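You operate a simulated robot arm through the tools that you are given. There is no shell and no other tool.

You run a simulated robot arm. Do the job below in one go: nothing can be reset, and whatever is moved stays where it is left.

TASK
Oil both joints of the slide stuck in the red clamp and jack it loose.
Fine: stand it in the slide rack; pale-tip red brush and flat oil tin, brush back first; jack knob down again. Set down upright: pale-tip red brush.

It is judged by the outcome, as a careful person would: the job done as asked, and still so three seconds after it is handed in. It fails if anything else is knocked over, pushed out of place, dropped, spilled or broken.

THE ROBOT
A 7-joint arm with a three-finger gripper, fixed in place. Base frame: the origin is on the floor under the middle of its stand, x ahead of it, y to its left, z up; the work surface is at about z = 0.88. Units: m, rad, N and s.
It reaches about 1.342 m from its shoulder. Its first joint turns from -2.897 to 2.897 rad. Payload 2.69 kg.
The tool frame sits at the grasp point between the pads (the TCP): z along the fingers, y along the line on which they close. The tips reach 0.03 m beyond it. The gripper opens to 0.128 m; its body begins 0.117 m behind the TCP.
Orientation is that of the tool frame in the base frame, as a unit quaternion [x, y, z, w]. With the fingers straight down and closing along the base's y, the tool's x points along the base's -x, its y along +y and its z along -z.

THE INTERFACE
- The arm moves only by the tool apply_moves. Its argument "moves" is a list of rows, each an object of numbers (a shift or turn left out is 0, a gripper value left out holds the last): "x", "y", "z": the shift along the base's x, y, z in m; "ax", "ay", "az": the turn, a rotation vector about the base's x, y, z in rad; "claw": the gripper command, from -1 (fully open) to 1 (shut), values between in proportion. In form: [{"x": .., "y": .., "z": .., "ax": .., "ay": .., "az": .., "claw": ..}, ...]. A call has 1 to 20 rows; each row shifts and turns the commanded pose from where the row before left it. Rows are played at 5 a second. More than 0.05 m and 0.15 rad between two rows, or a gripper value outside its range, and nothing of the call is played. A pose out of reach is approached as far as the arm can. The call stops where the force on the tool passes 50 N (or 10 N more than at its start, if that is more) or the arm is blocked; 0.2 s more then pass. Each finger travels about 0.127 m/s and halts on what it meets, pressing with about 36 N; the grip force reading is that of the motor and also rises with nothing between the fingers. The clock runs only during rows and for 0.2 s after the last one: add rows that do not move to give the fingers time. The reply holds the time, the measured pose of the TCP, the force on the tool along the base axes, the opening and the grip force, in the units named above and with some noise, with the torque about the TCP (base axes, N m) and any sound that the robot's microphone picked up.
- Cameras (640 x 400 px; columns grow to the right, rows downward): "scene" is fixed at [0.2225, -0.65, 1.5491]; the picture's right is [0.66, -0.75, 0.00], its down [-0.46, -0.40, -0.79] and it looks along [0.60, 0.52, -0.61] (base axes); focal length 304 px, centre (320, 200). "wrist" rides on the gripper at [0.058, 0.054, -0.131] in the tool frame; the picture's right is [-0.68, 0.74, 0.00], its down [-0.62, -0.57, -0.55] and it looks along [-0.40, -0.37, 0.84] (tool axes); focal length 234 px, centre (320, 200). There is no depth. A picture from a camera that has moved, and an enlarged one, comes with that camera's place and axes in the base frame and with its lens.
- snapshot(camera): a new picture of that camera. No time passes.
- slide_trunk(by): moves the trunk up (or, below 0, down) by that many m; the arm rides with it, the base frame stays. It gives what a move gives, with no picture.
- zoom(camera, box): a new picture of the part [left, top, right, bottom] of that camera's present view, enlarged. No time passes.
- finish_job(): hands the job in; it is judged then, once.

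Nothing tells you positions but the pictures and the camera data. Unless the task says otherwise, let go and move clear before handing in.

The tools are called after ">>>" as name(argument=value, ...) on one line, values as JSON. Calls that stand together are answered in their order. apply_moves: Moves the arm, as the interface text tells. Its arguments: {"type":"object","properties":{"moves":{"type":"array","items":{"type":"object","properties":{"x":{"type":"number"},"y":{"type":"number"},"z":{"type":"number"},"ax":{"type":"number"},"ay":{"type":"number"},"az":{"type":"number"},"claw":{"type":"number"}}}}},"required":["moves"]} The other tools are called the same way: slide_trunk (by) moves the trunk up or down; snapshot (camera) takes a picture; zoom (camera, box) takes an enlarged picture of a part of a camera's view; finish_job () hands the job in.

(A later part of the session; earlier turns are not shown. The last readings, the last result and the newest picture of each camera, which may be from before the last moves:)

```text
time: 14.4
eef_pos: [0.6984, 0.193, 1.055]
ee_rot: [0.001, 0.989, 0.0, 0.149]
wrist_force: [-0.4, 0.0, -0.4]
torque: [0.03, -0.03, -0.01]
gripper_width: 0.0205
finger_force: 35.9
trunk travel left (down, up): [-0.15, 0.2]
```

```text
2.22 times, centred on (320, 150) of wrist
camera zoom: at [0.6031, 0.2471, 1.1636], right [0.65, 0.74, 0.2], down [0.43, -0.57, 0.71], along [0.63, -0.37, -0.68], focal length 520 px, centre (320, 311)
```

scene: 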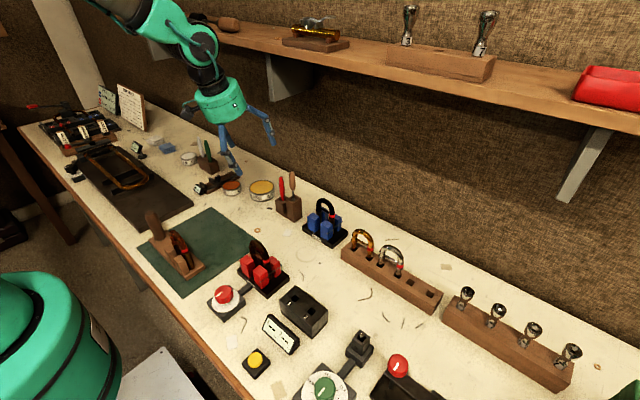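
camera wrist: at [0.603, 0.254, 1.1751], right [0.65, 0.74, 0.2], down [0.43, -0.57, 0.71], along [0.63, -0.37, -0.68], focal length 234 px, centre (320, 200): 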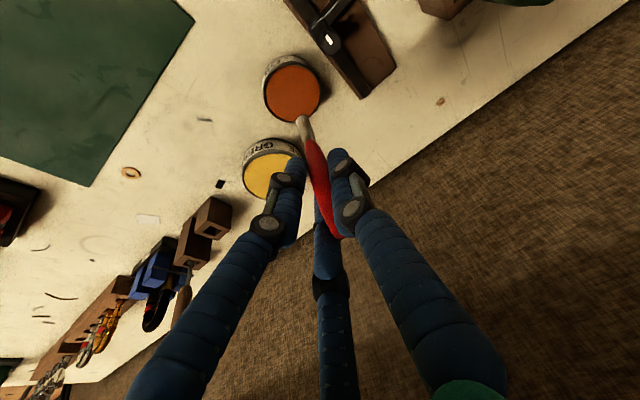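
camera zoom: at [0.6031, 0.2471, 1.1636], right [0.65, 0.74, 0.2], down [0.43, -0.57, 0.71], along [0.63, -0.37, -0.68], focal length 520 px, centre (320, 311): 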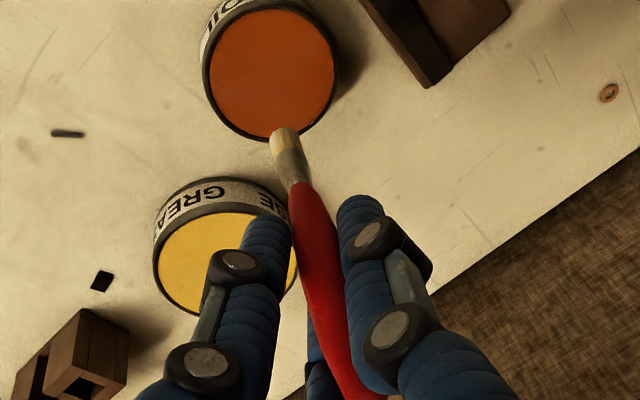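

The bristles are now golden with oil and the tin hasn't moved. I'll carry the brush high over to the clamp and measure the joints from there.

>>> apply_moves(moves=[{"z": 0.03}, {"z": 0.03, "x": -0.02, "y": -0.02}, {"x": -0.025, "y": -0.04}, {"x": -0.025, "y": -0.04}, {"x": -0.025, "y": -0.04}, {"x": -0.025, "y": -0.04}, {"x": -0.025, "y": -0.04}, {"x": -0.025, "y": -0.03}, {"x": -0.007, "y": -0.02}, {}])

>>> snapshot(camera="wrist")

>>> snapshot(camera="scene")

```text
time: 16.6
eef_pos: [0.5231, -0.0712, 1.1146]
ee_rot: [0.001, 0.989, -0.001, 0.15]
wrist_force: [-0.3, -0.1, -0.5]
torque: [0.02, 0.02, -0.01]
gripper_width: 0.0202
finger_force: 36.0
trunk travel left (down, up): [-0.15, 0.2]
```

```text
taken
camera wrist: at [0.4268, -0.0169, 1.2226], right [0.65, 0.74, 0.2], down [0.43, -0.57, 0.71], along [0.63, -0.37, -0.68], focal length 234 px, centre (320, 200)
```

wrist: 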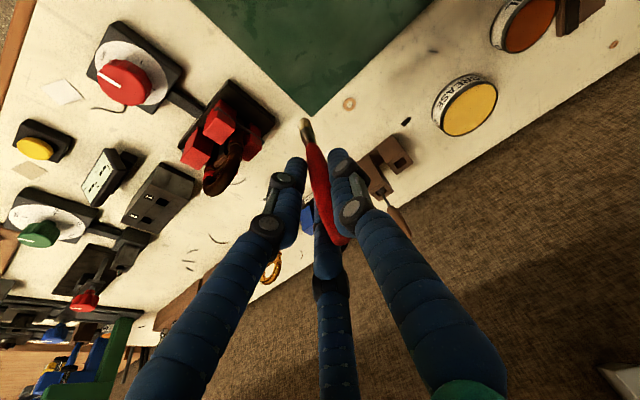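

```text
taken
```

scene: 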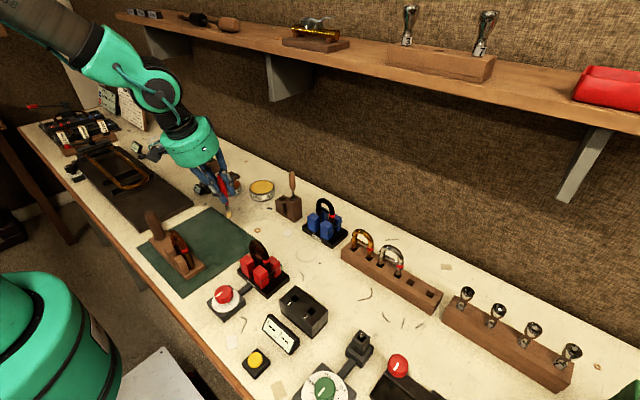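

>>> zoom(camera="wrist", box=[170, 70, 290, 210])

>>> zoom(camera="scene", box=[232, 235, 292, 295])

>>> zoom(camera="scene", box=[200, 150, 260, 230])

```text
2.86 times, centred on (230, 140) of wrist
camera zoom: at [0.4268, -0.0169, 1.2226], right [0.65, 0.74, 0.2], down [0.43, -0.57, 0.71], along [0.63, -0.37, -0.68], focal length 669 px, centre (577, 371)
```

zoom: 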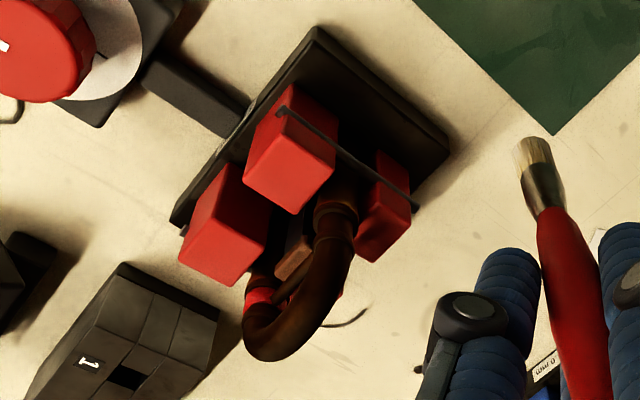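

```text
6.67 times, centred on (262, 265) of scene
camera zoom: at [0.2225, -0.65, 1.5491], right [0.66, -0.75, 0.0], down [-0.46, -0.4, -0.79], along [0.6, 0.52, -0.61], focal length 2026 px, centre (707, -233)
```

zoom: 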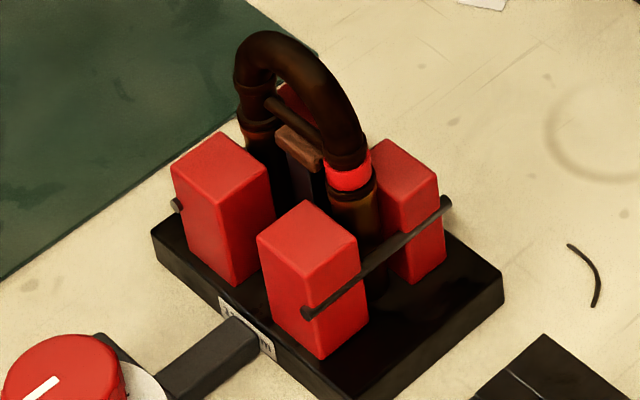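

```text
5.00 times, centred on (230, 190) of scene
camera zoom: at [0.2225, -0.65, 1.5491], right [0.66, -0.75, 0.0], down [-0.46, -0.4, -0.79], along [0.6, 0.52, -0.61], focal length 1520 px, centre (770, 250)
```

zoom: 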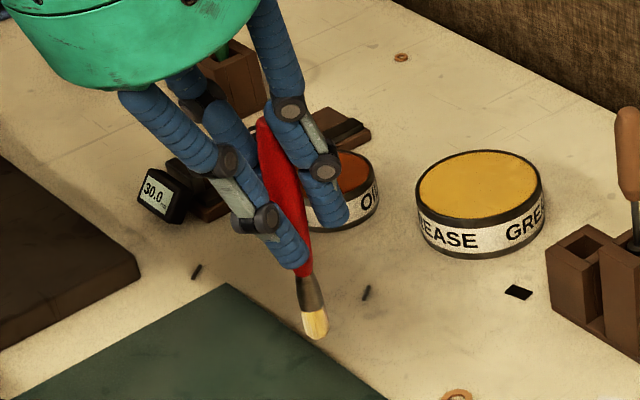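

Triangulation puts the joints at about (0.515, -0.160, 0.952) and (0.515, -0.215, 0.952), just above the block tops, and the brush tip is 0.095 m below the TCP. I'll lean the brush handle out to +y and come in beside the nearer (+y) joint.

>>> apply_moves(moves=[{"x": -0.003, "y": -0.005, "z": -0.02, "ax": -0.1}, {"x": -0.003, "y": -0.006, "z": -0.02, "ax": -0.1}, {"x": -0.002, "y": -0.006, "z": -0.02, "ax": -0.1}, {"z": -0.008}, {}])

>>> snapshot(camera="wrist")

>>> zoom(camera="scene", box=[215, 200, 295, 290])

```text
time: 17.8
eef_pos: [0.5157, -0.0907, 1.0487]
ee_rot: [-0.023, 0.978, -0.148, 0.148]
wrist_force: [0.6, -0.9, -0.2]
torque: [-0.03, -0.02, 0.0]
gripper_width: 0.0201
finger_force: 35.9
trunk travel left (down, up): [-0.15, 0.2]
```

```text
taken
camera wrist: at [0.4201, -0.0074, 1.1349], right [0.65, 0.76, -0.03], down [0.43, -0.33, 0.84], along [0.63, -0.56, -0.54], focal length 234 px, centre (320, 200)
```

wrist: 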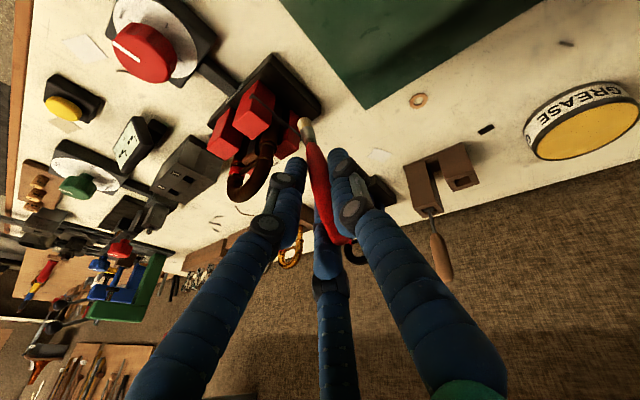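

```text
4.44 times, centred on (255, 245) of scene
camera zoom: at [0.2225, -0.65, 1.5491], right [0.66, -0.75, 0.0], down [-0.46, -0.4, -0.79], along [0.6, 0.52, -0.61], focal length 1351 px, centre (609, 0)
```

zoom: 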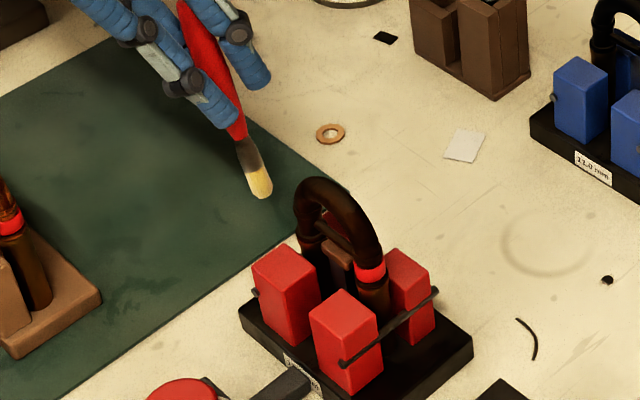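

>>> zoom(camera="wrist", box=[200, 50, 340, 220])

```text
2.35 times, centred on (270, 135) of wrist
camera zoom: at [0.4201, -0.0074, 1.1349], right [0.65, 0.76, -0.03], down [0.43, -0.33, 0.84], along [0.63, -0.56, -0.54], focal length 551 px, centre (438, 353)
```

zoom: 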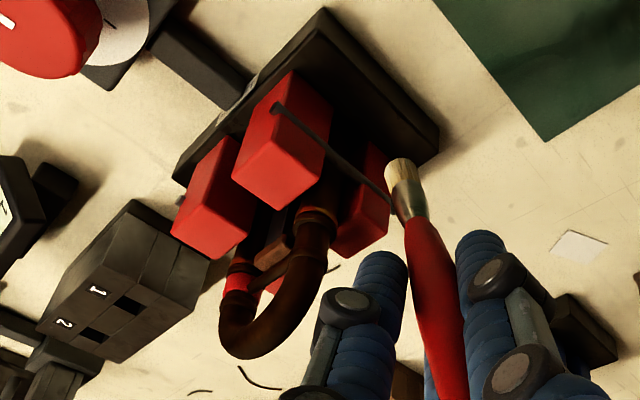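

The tip is 0.045 m short of the +y joint at the right height. I'll ease it in toward -y in small steps, watching force.

>>> apply_moves(moves=[{"x": -0.001, "y": -0.012, "z": -0.003}, {"x": -0.001, "y": -0.01, "z": -0.002}, {"y": -0.004}, {}])

>>> zoom(camera="wrist", box=[220, 70, 340, 200])

>>> zoom(camera="scene", box=[225, 215, 285, 285])

```text
time: 18.8
eef_pos: [0.5118, -0.1183, 1.0414]
ee_rot: [-0.022, 0.978, -0.147, 0.149]
wrist_force: [1.3, -0.2, 0.3]
torque: [0.02, -0.01, 0.01]
gripper_width: 0.0204
finger_force: 36.1
trunk travel left (down, up): [-0.15, 0.2]
```

```text
3.08 times, centred on (280, 135) of wrist
camera zoom: at [0.4186, -0.0343, 1.1294], right [0.65, 0.76, -0.03], down [0.43, -0.33, 0.84], along [0.63, -0.56, -0.54], focal length 720 px, centre (443, 400)
```

zoom: 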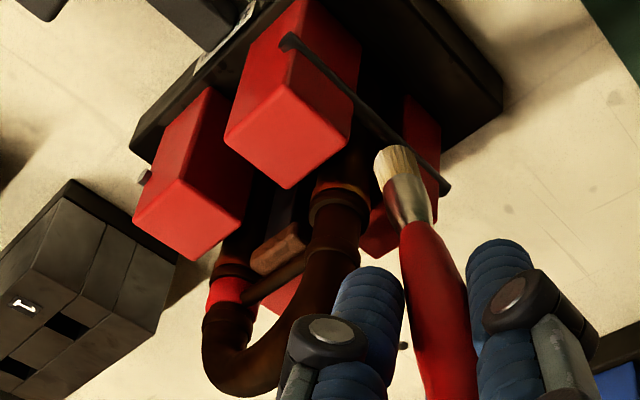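

```text
5.71 times, centred on (255, 250) of scene
camera zoom: at [0.2225, -0.65, 1.5491], right [0.66, -0.75, 0.0], down [-0.46, -0.4, -0.79], along [0.6, 0.52, -0.61], focal length 1737 px, centre (691, -86)
```

zoom: 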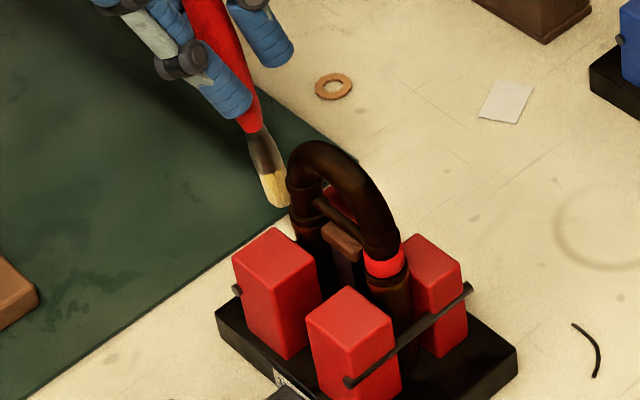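

>>> apply_moves(moves=[{"x": 0.001, "y": -0.003}, {"y": -0.003}, {}])

>>> zoom(camera="wrist", box=[230, 80, 320, 170])

>>> zoom(camera="scene", box=[230, 225, 280, 275])

```text
time: 19.6
eef_pos: [0.5142, -0.1246, 1.0414]
ee_rot: [-0.023, 0.978, -0.148, 0.148]
wrist_force: [0.3, 5.6, 0.4]
torque: [0.44, 0.03, 0.02]
gripper_width: 0.0203
finger_force: 35.5
trunk travel left (down, up): [-0.15, 0.2]
```

```text
4.44 times, centred on (275, 125) of wrist
camera zoom: at [0.4197, -0.0405, 1.1291], right [0.65, 0.76, -0.03], down [0.43, -0.33, 0.84], along [0.63, -0.56, -0.54], focal length 1041 px, centre (520, 533)
```

zoom: 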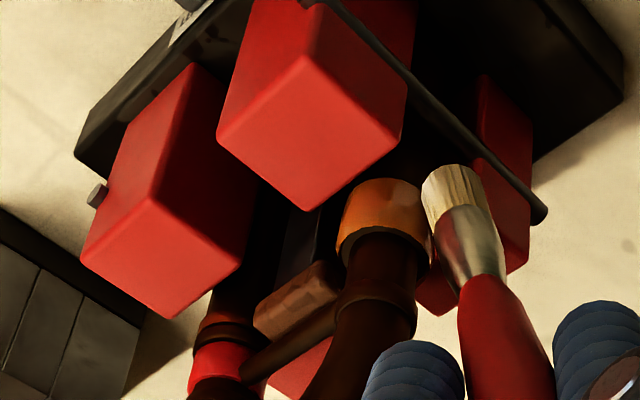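

```text
8.00 times, centred on (255, 250) of scene
camera zoom: at [0.2225, -0.65, 1.5491], right [0.66, -0.75, 0.0], down [-0.46, -0.4, -0.79], along [0.6, 0.52, -0.61], focal length 2432 px, centre (840, -200)
```

zoom: 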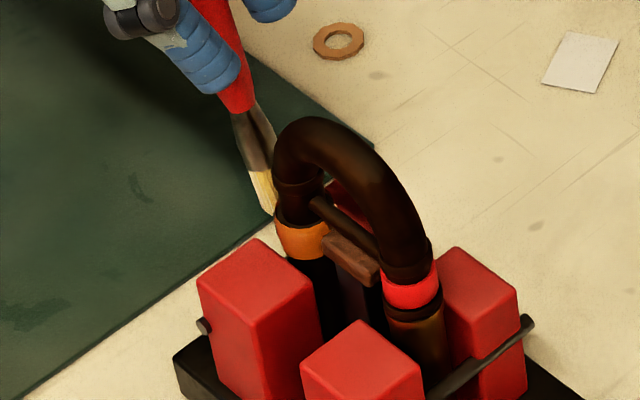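

The near (+y) joint's collar turned golden, so it's oiled. I'll back away, lift clear, and check whether the bristles still carry oil.

>>> apply_moves(moves=[{"y": 0.02}, {"y": 0.01, "z": 0.03}, {"z": 0.04}, {"z": 0.03}, {}])

>>> zoom(camera="scene", box=[200, 170, 290, 290])

>>> zoom(camera="wrist", box=[200, 80, 340, 200])

```text
time: 20.8
eef_pos: [0.514, -0.0924, 1.1427]
ee_rot: [-0.022, 0.978, -0.147, 0.147]
wrist_force: [-0.1, -0.3, 0.0]
torque: [0.01, -0.03, 0.02]
gripper_width: 0.0204
finger_force: 36.2
trunk travel left (down, up): [-0.15, 0.2]
```

```text
3.33 times, centred on (245, 230) of scene
camera zoom: at [0.2225, -0.65, 1.5491], right [0.66, -0.75, 0.0], down [-0.46, -0.4, -0.79], along [0.6, 0.52, -0.61], focal length 1013 px, centre (570, 100)
```

zoom: 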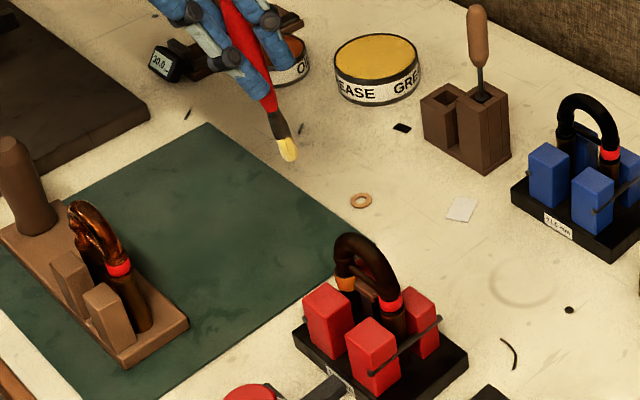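

```text
3.33 times, centred on (270, 140) of wrist
camera zoom: at [0.4191, -0.0086, 1.2286], right [0.65, 0.76, -0.03], down [0.43, -0.33, 0.84], along [0.63, -0.56, -0.54], focal length 781 px, centre (487, 400)
```

zoom: 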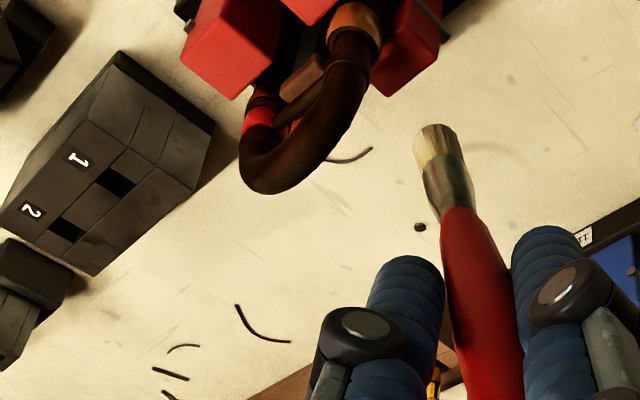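

The bristles are still yellow with oil. I'll swing over to the far (-y) side with the brush leaning the other way, staying above the bow.

>>> apply_moves(moves=[{"y": -0.043, "ax": 0.14, "z": 0.005}, {"y": -0.043, "ax": 0.14}, {"y": -0.043, "ax": 0.14}, {"y": -0.043, "ax": 0.14}, {"y": -0.04, "ax": 0.14}, {"y": -0.01, "ax": 0.05}, {}])

>>> snapshot(camera="wrist")

>>> zoom(camera="scene", box=[200, 150, 340, 330])

```text
time: 22.4
eef_pos: [0.5129, -0.318, 1.1444]
ee_rot: [0.033, 0.964, 0.221, 0.146]
wrist_force: [-0.3, -0.5, -0.2]
torque: [0.02, 0.01, -0.01]
gripper_width: 0.0208
finger_force: 36.1
trunk travel left (down, up): [-0.15, 0.2]
```

```text
taken
camera wrist: at [0.4178, -0.3167, 1.2657], right [0.65, 0.58, 0.5], down [0.43, -0.82, 0.39], along [0.63, -0.04, -0.77], focal length 234 px, centre (320, 200)
```

wrist: 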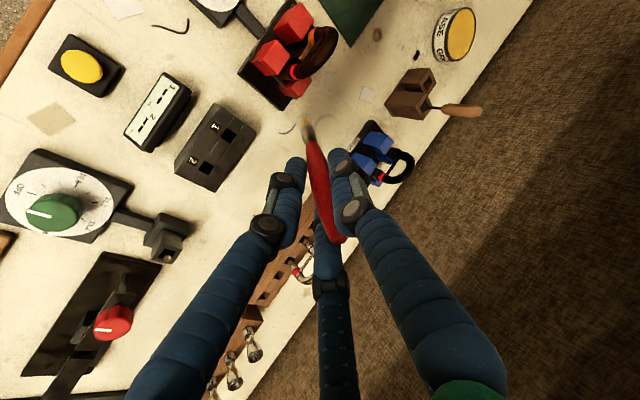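

```text
2.22 times, centred on (270, 240) of scene
camera zoom: at [0.2225, -0.65, 1.5491], right [0.66, -0.75, 0.0], down [-0.46, -0.4, -0.79], along [0.6, 0.52, -0.61], focal length 676 px, centre (431, 111)
```

zoom: 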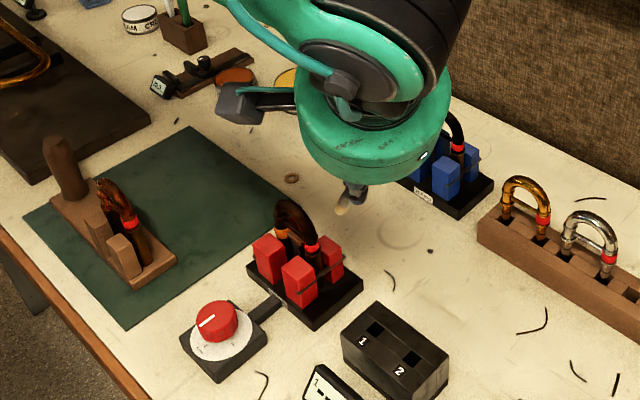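

>>> apply_moves(moves=[{"z": -0.035}, {"z": -0.035}, {"z": -0.03}, {}])

>>> snapshot(camera="wrist")

>>> zoom(camera="wrist", box=[220, 20, 360, 180])

>>> zoom(camera="scene", box=[230, 180, 330, 300])

```text
time: 23.4
eef_pos: [0.5127, -0.3174, 1.0475]
ee_rot: [0.033, 0.964, 0.221, 0.145]
wrist_force: [0.5, 0.6, -0.5]
torque: [0.03, -0.02, 0.0]
gripper_width: 0.0206
finger_force: 36.1
trunk travel left (down, up): [-0.15, 0.2]
```

```text
taken
camera wrist: at [0.417, -0.315, 1.1677], right [0.65, 0.58, 0.5], down [0.43, -0.82, 0.39], along [0.63, -0.04, -0.77], focal length 234 px, centre (320, 200)
```

wrist: 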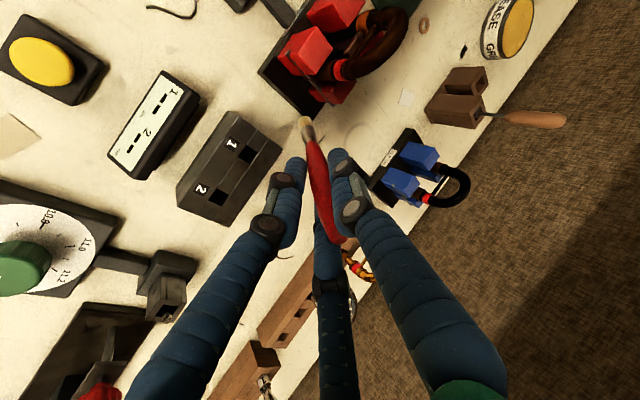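

```text
2.50 times, centred on (290, 100) of wrist
camera zoom: at [0.417, -0.315, 1.1677], right [0.65, 0.58, 0.5], down [0.43, -0.82, 0.39], along [0.63, -0.04, -0.77], focal length 585 px, centre (395, 450)
```

zoom: 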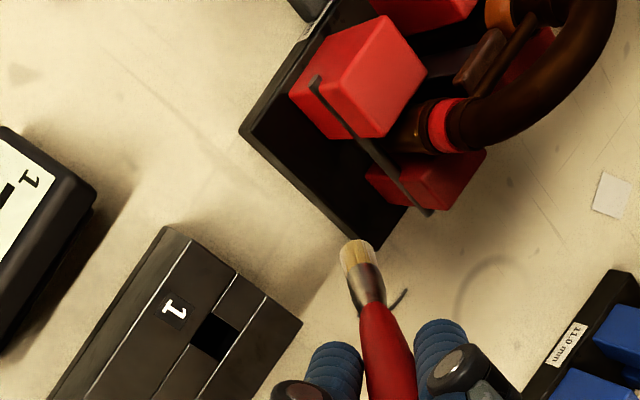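

```text
3.33 times, centred on (280, 240) of scene
camera zoom: at [0.2225, -0.65, 1.5491], right [0.66, -0.75, 0.0], down [-0.46, -0.4, -0.79], along [0.6, 0.52, -0.61], focal length 1013 px, centre (453, 67)
```

zoom: 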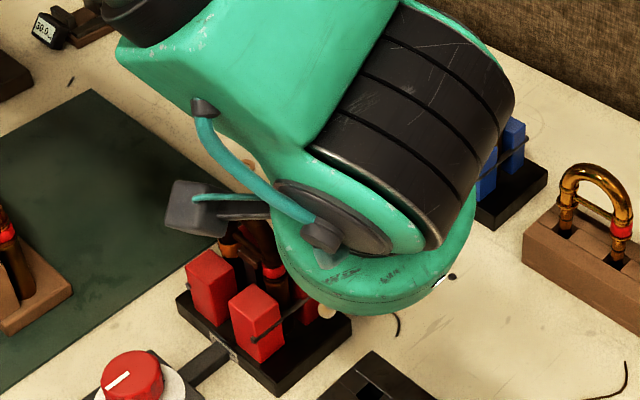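

The -y joint is at about (0.512, -0.217, 0.953) and the tip at (0.512, -0.271, 0.965). I'll ease it in toward +y.

>>> apply_moves(moves=[{"y": 0.012, "z": -0.008}, {"y": 0.012, "z": -0.003}, {"y": 0.006}, {}])

>>> zoom(camera="wrist", box=[250, 50, 370, 170])

```text
time: 24.4
eef_pos: [0.513, -0.2859, 1.0352]
ee_rot: [0.034, 0.964, 0.22, 0.145]
wrist_force: [-0.1, 0.4, -0.7]
torque: [0.01, -0.01, -0.01]
gripper_width: 0.0205
finger_force: 36.0
trunk travel left (down, up): [-0.15, 0.2]
```

```text
3.33 times, centred on (310, 110) of wrist
camera zoom: at [0.4183, -0.2843, 1.1565], right [0.65, 0.58, 0.5], down [0.43, -0.82, 0.39], along [0.63, -0.04, -0.77], focal length 781 px, centre (353, 500)
```

zoom: 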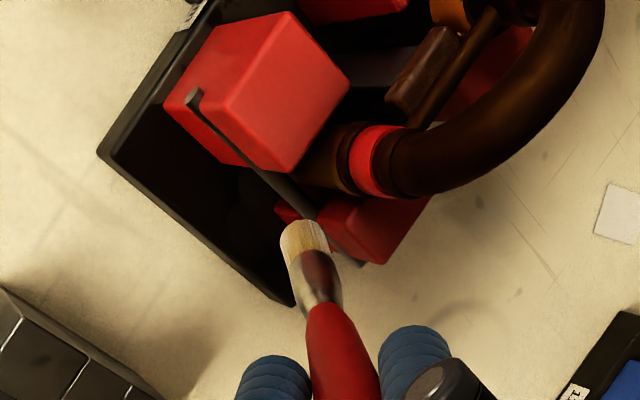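

>>> apply_moves(moves=[{"y": 0.004}, {"y": 0.003}, {"y": 0.002}, {}])

>>> zoom(camera="wrist", box=[270, 60, 350, 140])

```text
time: 25.4
eef_pos: [0.5141, -0.2777, 1.0353]
ee_rot: [0.034, 0.964, 0.221, 0.146]
wrist_force: [0.5, 0.1, -0.8]
torque: [0.01, 0.04, -0.03]
gripper_width: 0.0204
finger_force: 36.9
trunk travel left (down, up): [-0.15, 0.2]
```

```text
5.00 times, centred on (310, 100) of wrist
camera zoom: at [0.4185, -0.2752, 1.1559], right [0.65, 0.58, 0.5], down [0.43, -0.82, 0.39], along [0.63, -0.04, -0.77], focal length 1171 px, centre (370, 700)
```

zoom: 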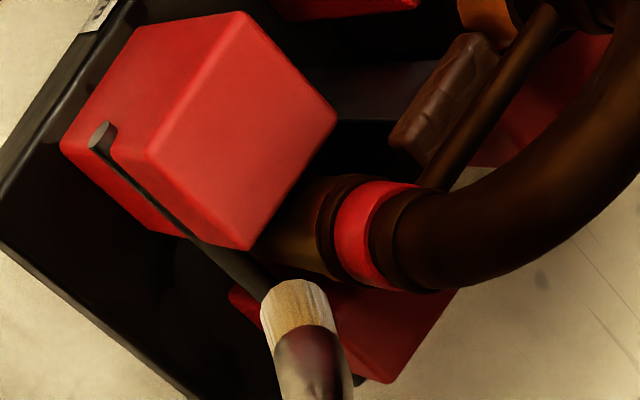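

>>> apply_moves(moves=[{"y": 0.003}, {"y": 0.002}, {}])

>>> zoom(camera="wrist", box=[270, 60, 350, 140])

```text
time: 26.2
eef_pos: [0.5149, -0.274, 1.0353]
ee_rot: [0.034, 0.964, 0.22, 0.147]
wrist_force: [1.0, -20.6, 3.7]
torque: [-1.41, -0.09, -0.08]
gripper_width: 0.0199
finger_force: 36.0
trunk travel left (down, up): [-0.15, 0.2]
```

```text
5.00 times, centred on (310, 100) of wrist
camera zoom: at [0.4193, -0.2714, 1.156], right [0.65, 0.58, 0.5], down [0.42, -0.82, 0.39], along [0.63, -0.04, -0.77], focal length 1171 px, centre (370, 700)
```

zoom: 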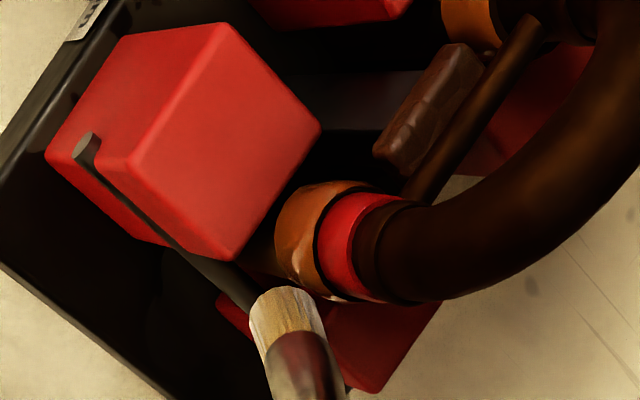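

The far joint's collar turned golden too (20 N contact). I'll back off, lift, and re-level the brush over the clear area.

>>> apply_moves(moves=[{"y": -0.006}, {"y": -0.03}, {"y": -0.01, "z": 0.03}, {"z": 0.04}, {"z": 0.04}, {}])

>>> snapshot(camera="wrist")

>>> zoom(camera="wrist", box=[240, 0, 400, 240])

```text
time: 27.6
eef_pos: [0.5119, -0.3185, 1.1444]
ee_rot: [0.033, 0.964, 0.221, 0.145]
wrist_force: [-0.1, -0.2, 0.1]
torque: [-0.01, -0.01, -0.01]
gripper_width: 0.0197
finger_force: 36.4
trunk travel left (down, up): [-0.15, 0.2]
```

```text
taken
camera wrist: at [0.4172, -0.3165, 1.2655], right [0.65, 0.58, 0.5], down [0.43, -0.82, 0.39], along [0.63, -0.04, -0.77], focal length 234 px, centre (320, 200)
```

wrist: 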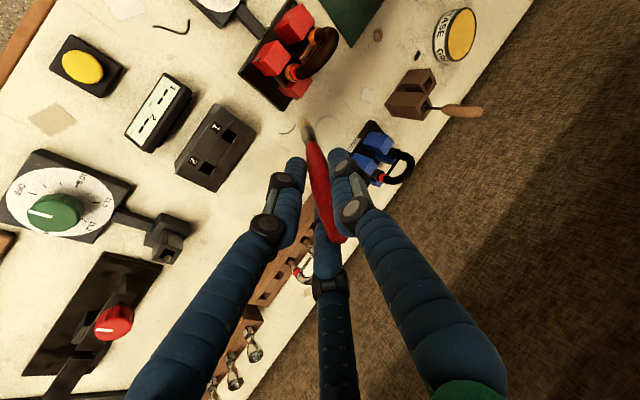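

```text
1.67 times, centred on (320, 120) of wrist
camera zoom: at [0.4172, -0.3165, 1.2655], right [0.65, 0.58, 0.5], down [0.43, -0.82, 0.39], along [0.63, -0.04, -0.77], focal length 390 px, centre (320, 333)
```

zoom: 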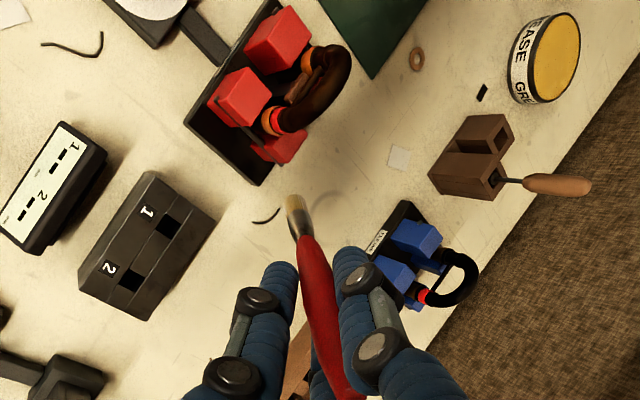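

Both joint collars are golden. Now I level the brush and carry it back toward its slot in the low half of the block, approaching along a clear corridor.

>>> apply_moves(moves=[{"x": 0.04, "ax": -0.15, "z": 0.004}, {"x": 0.04, "ax": -0.15, "z": 0.004}, {"x": 0.04, "ax": -0.15, "z": 0.004}, {"y": 0.045}, {"y": 0.045}, {"y": 0.045}, {"y": 0.045}, {"y": 0.045}, {"y": 0.04}, {"y": 0.02}, {}])

>>> snapshot(camera="wrist")

>>> snapshot(camera="scene")

```text
time: 30.0
eef_pos: [0.6318, -0.0301, 1.1573]
ee_rot: [-0.001, 0.989, 0.001, 0.149]
wrist_force: [0.3, 0.6, -0.2]
torque: [-0.05, 0.01, -0.03]
gripper_width: 0.0201
finger_force: 35.7
trunk travel left (down, up): [-0.15, 0.2]
```

```text
taken
camera wrist: at [0.5369, 0.0229, 1.2638], right [0.65, 0.74, 0.2], down [0.43, -0.57, 0.71], along [0.63, -0.37, -0.68], focal length 234 px, centre (320, 200)
```

wrist: 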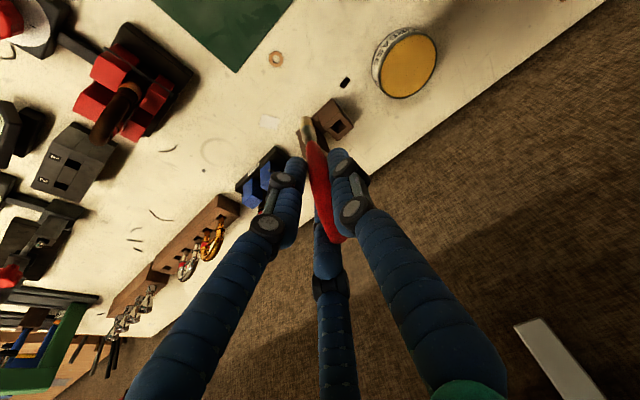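

```text
taken
```

scene: 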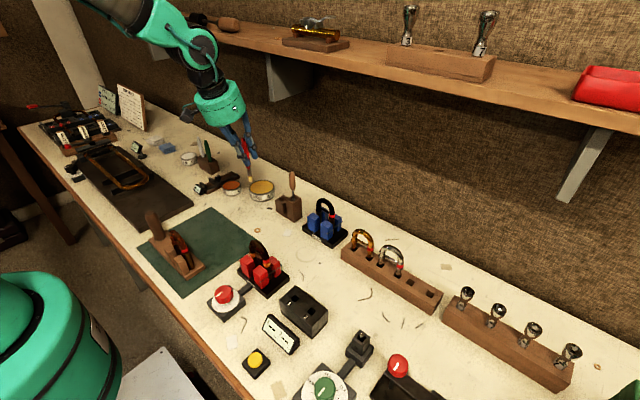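

>>> apply_moves(moves=[{"x": 0.03, "z": -0.03}, {"x": 0.03, "z": -0.03}, {"x": 0.03, "z": -0.025}, {"x": 0.022, "z": -0.008}, {}])

>>> zoom(camera="wrist", box=[240, 60, 380, 220])

>>> zoom(camera="scene", box=[250, 140, 330, 230])

```text
time: 31.2
eef_pos: [0.7451, -0.0314, 1.0657]
ee_rot: [0.0, 0.989, 0.0, 0.15]
wrist_force: [0.1, 0.0, -0.4]
torque: [-0.01, 0.05, -0.02]
gripper_width: 0.02
finger_force: 36.5
trunk travel left (down, up): [-0.15, 0.2]
```

```text
2.50 times, centred on (310, 140) of wrist
camera zoom: at [0.6507, 0.0217, 1.1732], right [0.65, 0.74, 0.2], down [0.43, -0.57, 0.71], along [0.63, -0.37, -0.68], focal length 585 px, centre (345, 350)
```

zoom: 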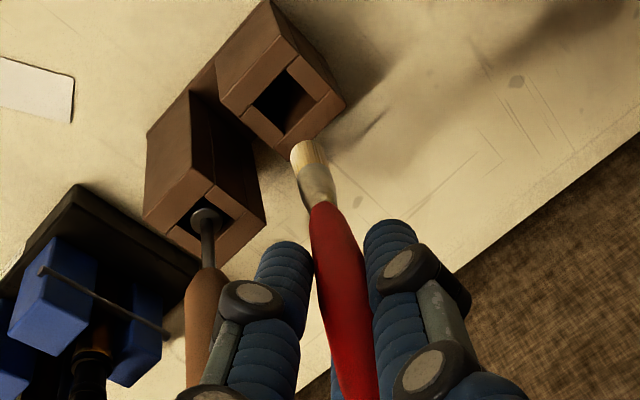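

```text
4.44 times, centred on (290, 185) of scene
camera zoom: at [0.2225, -0.65, 1.5491], right [0.66, -0.75, 0.0], down [-0.46, -0.4, -0.79], along [0.6, 0.52, -0.61], focal length 1351 px, centre (453, 267)
```

zoom: 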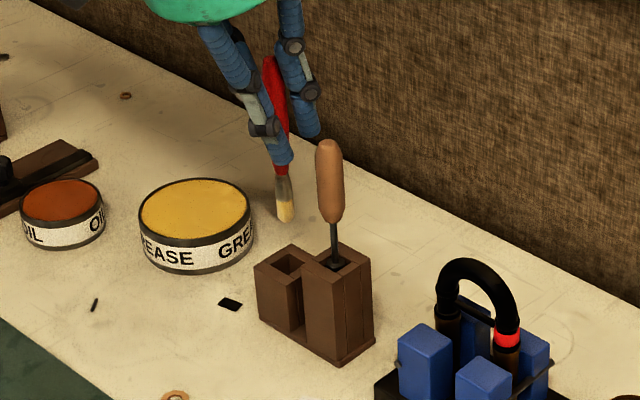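

>>> apply_moves(moves=[{"x": -0.002, "y": -0.001, "z": -0.015}, {"z": -0.015}, {"z": -0.006}, {}])

>>> zoom(camera="wrist", box=[260, 80, 360, 180])

>>> zoom(camera="scene", box=[260, 170, 310, 220])

```text
time: 32.2
eef_pos: [0.7433, -0.0357, 1.029]
ee_rot: [0.001, 0.989, 0.0, 0.15]
wrist_force: [-0.2, -0.4, -0.3]
torque: [-0.01, -0.02, -0.01]
gripper_width: 0.0201
finger_force: 36.0
trunk travel left (down, up): [-0.15, 0.2]
```

```text
4.00 times, centred on (310, 130) of wrist
camera zoom: at [0.6483, 0.0193, 1.1371], right [0.65, 0.74, 0.2], down [0.43, -0.57, 0.71], along [0.63, -0.37, -0.68], focal length 937 px, centre (360, 480)
```

zoom: 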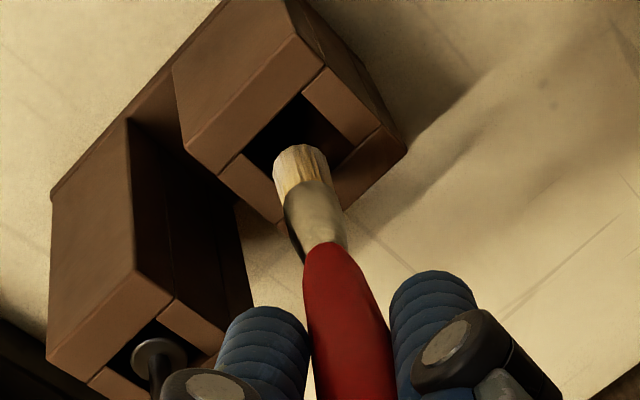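

```text
8.00 times, centred on (285, 195) of scene
camera zoom: at [0.2225, -0.65, 1.5491], right [0.66, -0.75, 0.0], down [-0.46, -0.4, -0.79], along [0.6, 0.52, -0.61], focal length 2432 px, centre (600, 240)
```

zoom: 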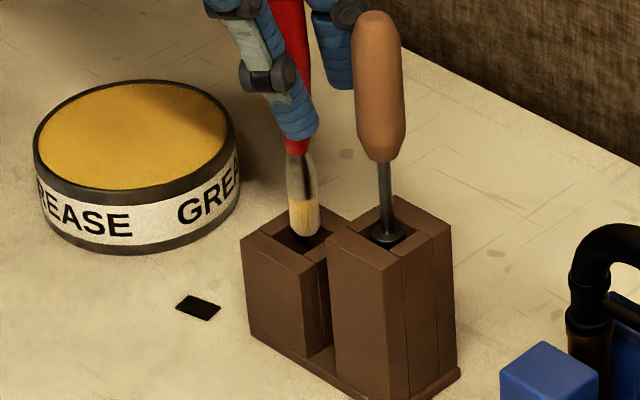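

The tip is centred on the slot. I'll lower it in, watching the force.

>>> apply_moves(moves=[{"x": 0.001, "y": -0.0005, "z": -0.01}, {"z": -0.012}, {"z": -0.01}, {}])

>>> zoom(camera="scene", box=[260, 170, 310, 220])

>>> zoom(camera="wrist", box=[260, 80, 360, 180])

```text
time: 33.2
eef_pos: [0.7444, -0.035, 0.9962]
ee_rot: [0.0, 0.989, 0.0, 0.149]
wrist_force: [-0.5, -0.4, 0.1]
torque: [0.02, 0.01, 0.03]
gripper_width: 0.0204
finger_force: 35.7
trunk travel left (down, up): [-0.15, 0.2]
```

```text
8.00 times, centred on (285, 195) of scene
camera zoom: at [0.2225, -0.65, 1.5491], right [0.66, -0.75, 0.0], down [-0.46, -0.4, -0.79], along [0.6, 0.52, -0.61], focal length 2432 px, centre (600, 240)
```

zoom: 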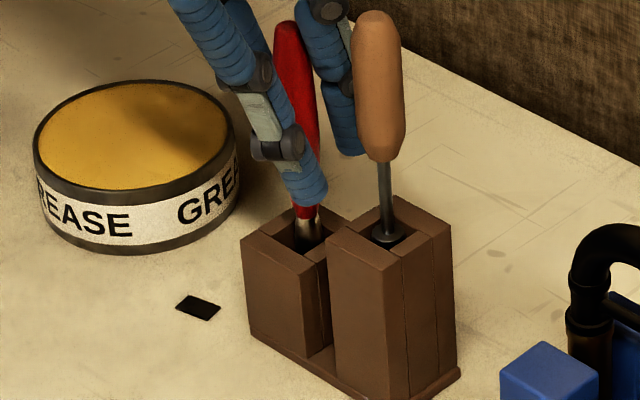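

```text
4.00 times, centred on (310, 130) of wrist
camera zoom: at [0.6497, 0.0188, 1.1042], right [0.65, 0.74, 0.2], down [0.43, -0.57, 0.71], along [0.63, -0.37, -0.68], focal length 937 px, centre (360, 480)
```

zoom: 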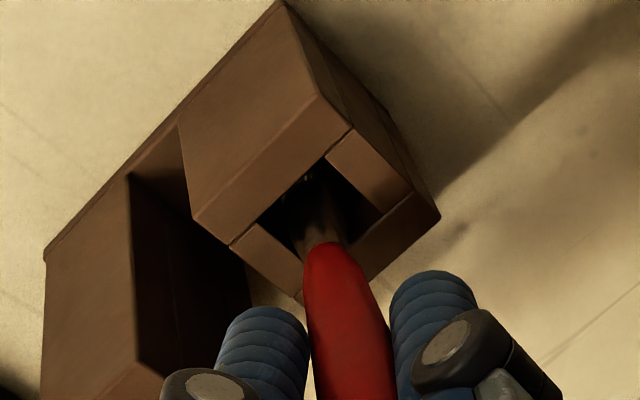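

>>> apply_moves(moves=[{"z": -0.006}, {"z": -0.005}, {}])

```text
time: 34.0
eef_pos: [0.745, -0.0356, 0.9849]
ee_rot: [0.001, 0.989, 0.0, 0.15]
wrist_force: [0.1, -0.1, -0.2]
torque: [-0.02, 0.02, 0.04]
gripper_width: 0.0205
finger_force: 36.5
trunk travel left (down, up): [-0.15, 0.2]
```

>>> apply_moves(moves=[{"z": -0.003}, {"z": -0.002}, {}])

>>> zoom(camera="scene", box=[260, 160, 310, 220])

```text
time: 34.8
eef_pos: [0.7453, -0.0361, 0.9811]
ee_rot: [0.0, 0.989, 0.0, 0.149]
wrist_force: [0.2, -0.6, -0.7]
torque: [0.03, 0.0, -0.01]
gripper_width: 0.0204
finger_force: 35.6
trunk travel left (down, up): [-0.15, 0.2]
```

```text
6.67 times, centred on (285, 190) of scene
camera zoom: at [0.2225, -0.65, 1.5491], right [0.66, -0.75, 0.0], down [-0.46, -0.4, -0.79], along [0.6, 0.52, -0.61], focal length 2026 px, centre (553, 267)
```

zoom: 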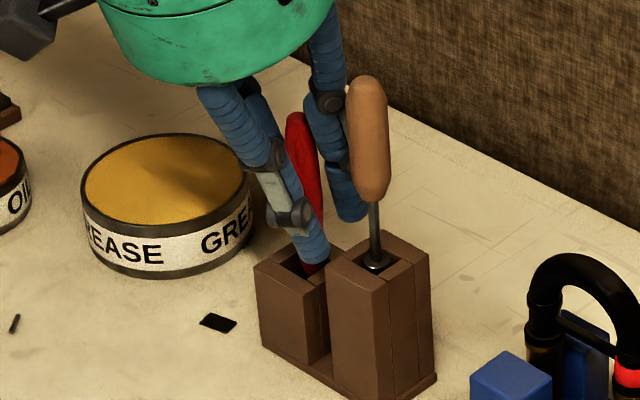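

>>> apply_moves(moves=[{"claw": 0.6}, {"claw": 0.35}, {"claw": 0.1}, {"claw": 0.06}, {}])

>>> zoom(camera="scene", box=[260, 160, 310, 220])

>>> zoom(camera="wrist", box=[240, 80, 400, 240])

```text
time: 36.0
eef_pos: [0.7447, -0.0356, 0.9795]
ee_rot: [0.0, 0.989, 0.0, 0.15]
wrist_force: [0.6, 0.9, -0.1]
torque: [-0.01, 0.02, 0.02]
gripper_width: 0.0602
finger_force: 0.0
trunk travel left (down, up): [-0.15, 0.2]
```

```text
6.67 times, centred on (285, 190) of scene
camera zoom: at [0.2225, -0.65, 1.5491], right [0.66, -0.75, 0.0], down [-0.46, -0.4, -0.79], along [0.6, 0.52, -0.61], focal length 2026 px, centre (553, 267)
```

zoom: 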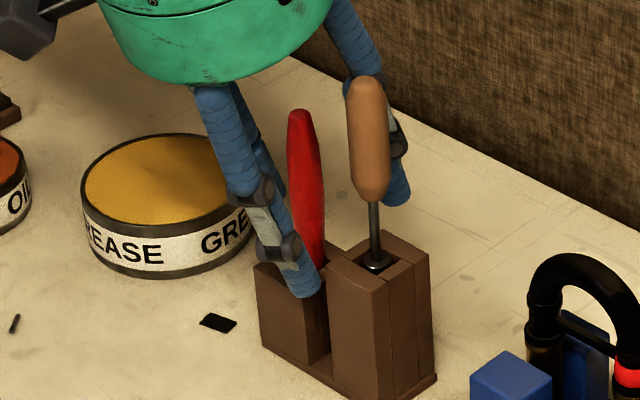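

```text
2.50 times, centred on (320, 160) of wrist
camera zoom: at [0.6504, 0.0186, 1.0884], right [0.65, 0.74, 0.2], down [0.43, -0.57, 0.71], along [0.63, -0.37, -0.68], focal length 585 px, centre (320, 300)
```

zoom: 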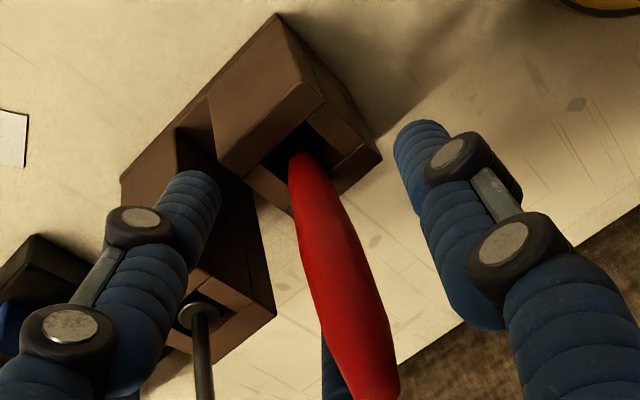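

The brush is standing in its slot and released. I retract back along the tool axis.

>>> apply_moves(moves=[{"x": -0.007, "z": 0.022}, {"x": -0.008, "z": 0.025}, {"x": -0.008, "z": 0.025}, {"x": -0.008, "z": 0.025}, {"x": -0.02, "z": 0.03}, {}])

>>> zoom(camera="scene", box=[250, 150, 320, 220])

>>> snapshot(camera="wrist")

```text
time: 37.4
eef_pos: [0.6937, -0.0359, 1.109]
ee_rot: [0.0, 0.989, 0.001, 0.149]
wrist_force: [0.1, -0.4, 0.9]
torque: [0.02, -0.04, 0.02]
gripper_width: 0.0601
finger_force: 0.1
trunk travel left (down, up): [-0.15, 0.2]
```

```text
5.71 times, centred on (285, 185) of scene
camera zoom: at [0.2225, -0.65, 1.5491], right [0.66, -0.75, 0.0], down [-0.46, -0.4, -0.79], along [0.6, 0.52, -0.61], focal length 1737 px, centre (520, 286)
```

zoom: 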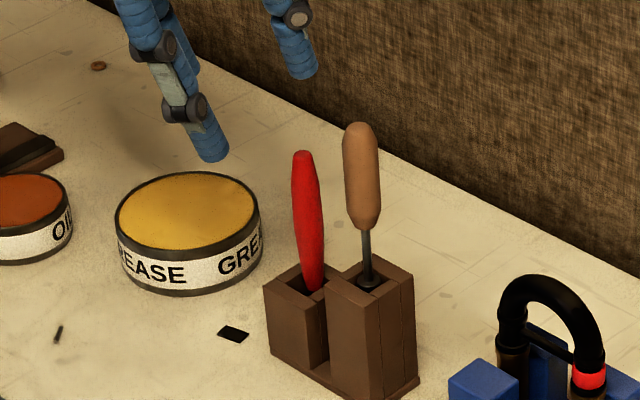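

```text
taken
camera wrist: at [0.5978, 0.0169, 1.2158], right [0.65, 0.74, 0.2], down [0.43, -0.57, 0.71], along [0.63, -0.37, -0.68], focal length 234 px, centre (320, 200)
```

wrist: 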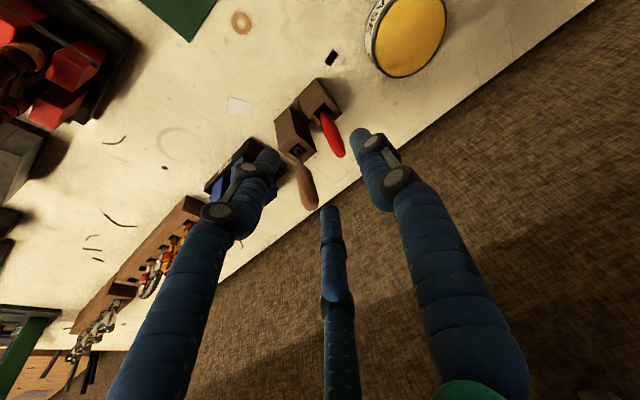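

The brush is back in its slot upright. Next is the jack knob at about (0.40, -0.19): I'll straighten the hand, cross over high, and look down on the knob.

>>> apply_moves(moves=[{"x": -0.02, "z": 0.03}, {"x": -0.035, "y": -0.018, "z": 0.02, "ay": 0.1}, {"x": -0.035, "y": -0.02, "ay": 0.1}, {"x": -0.035, "y": -0.02, "ay": 0.1}, {"x": -0.035, "y": -0.02, "claw": -0.4}, {"x": -0.035, "y": -0.02}, {"x": -0.035, "y": -0.02}, {"x": -0.035, "y": -0.02}, {"x": -0.028, "y": -0.014}, {"z": -0.03}, {}])

>>> snapshot(camera="wrist")

>>> snapshot(camera="scene")

```text
time: 39.8
eef_pos: [0.4015, -0.1873, 1.1253]
ee_rot: [0.0, 1.0, 0.001, 0.001]
wrist_force: [0.0, -0.1, 0.0]
torque: [0.03, 0.05, -0.03]
gripper_width: 0.0894
finger_force: 0.0
trunk travel left (down, up): [-0.15, 0.2]
```

```text
taken
camera wrist: at [0.343, -0.1333, 1.257], right [0.68, 0.74, 0.0], down [0.62, -0.57, 0.55], along [0.4, -0.37, -0.84], focal length 234 px, centre (320, 200)
```

wrist: 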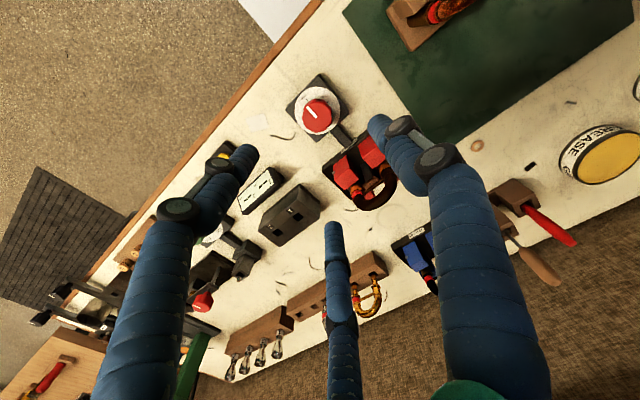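

```text
taken
```

scene: 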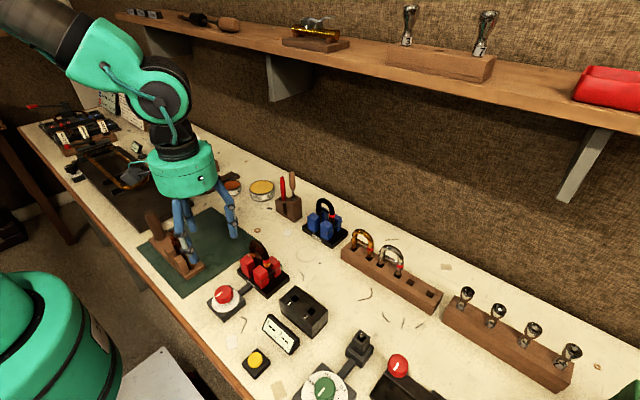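

>>> zoom(camera="wrist", box=[270, 60, 410, 220])

>>> zoom(camera="scene", box=[200, 235, 300, 325])

```text
2.50 times, centred on (340, 140) of wrist
camera zoom: at [0.343, -0.1333, 1.257], right [0.68, 0.74, 0.0], down [0.62, -0.57, 0.55], along [0.4, -0.37, -0.84], focal length 585 px, centre (270, 350)
```

zoom: 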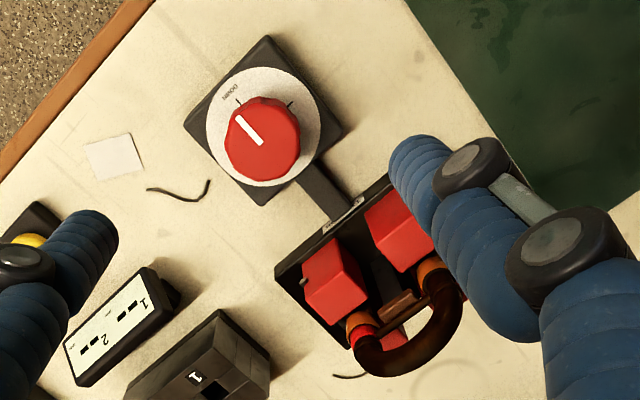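

```text
4.44 times, centred on (250, 280) of scene
camera zoom: at [0.2225, -0.65, 1.5491], right [0.66, -0.75, 0.0], down [-0.46, -0.4, -0.79], along [0.6, 0.52, -0.61], focal length 1351 px, centre (631, -156)
```

zoom: 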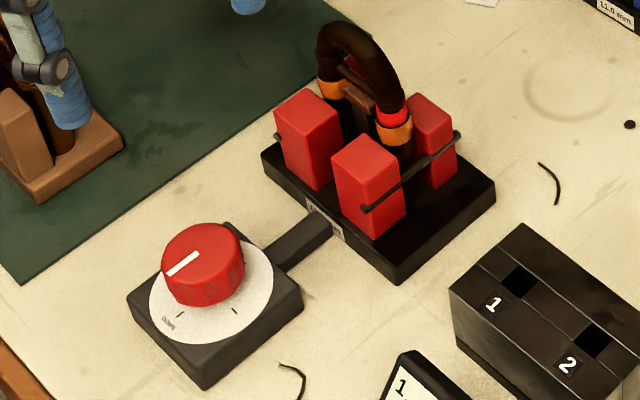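

The knob's axis is at about (0.396, -0.188) with its top at z ≈ 0.93 and the dial at z ≈ 0.90. I'll centre over it and descend with the fingers around it.

>>> apply_moves(moves=[{"x": -0.005, "y": -0.001, "z": -0.04}, {"z": -0.04}, {"z": -0.04}, {"z": -0.02}, {}])

>>> snapshot(camera="wrist")

>>> zoom(camera="scene", box=[160, 190, 300, 330])

```text
time: 41.0
eef_pos: [0.3943, -0.1881, 0.9881]
ee_rot: [0.0, 1.0, 0.0, 0.0]
wrist_force: [0.7, 0.2, -0.1]
torque: [0.01, 0.0, 0.03]
gripper_width: 0.0895
finger_force: 0.1
trunk travel left (down, up): [-0.15, 0.2]
```

```text
taken
camera wrist: at [0.3367, -0.1347, 1.1186], right [0.68, 0.74, 0.0], down [0.62, -0.57, 0.55], along [0.4, -0.37, -0.84], focal length 234 px, centre (320, 200)
```

wrist: 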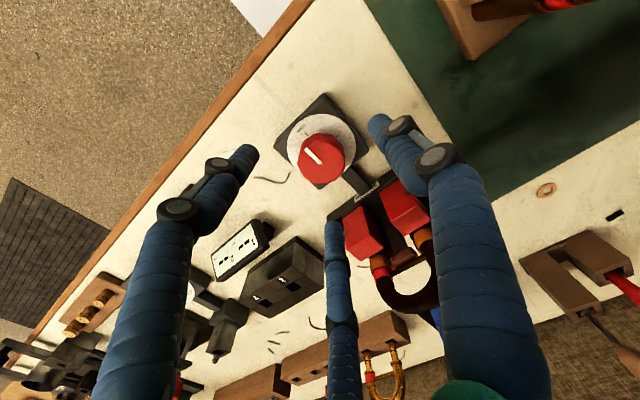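

```text
2.86 times, centred on (230, 260) of scene
camera zoom: at [0.2225, -0.65, 1.5491], right [0.66, -0.75, 0.0], down [-0.46, -0.4, -0.79], along [0.6, 0.52, -0.61], focal length 868 px, centre (577, 29)
```

zoom: 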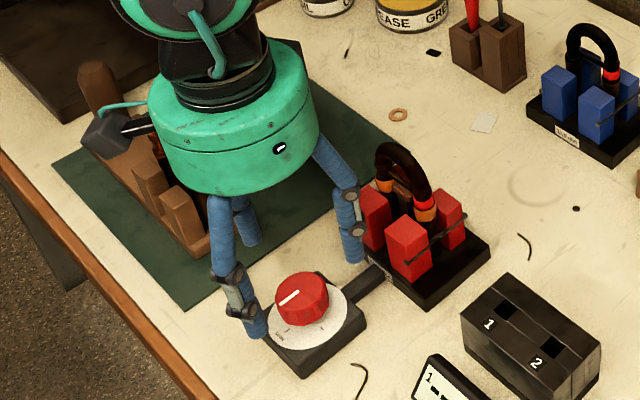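

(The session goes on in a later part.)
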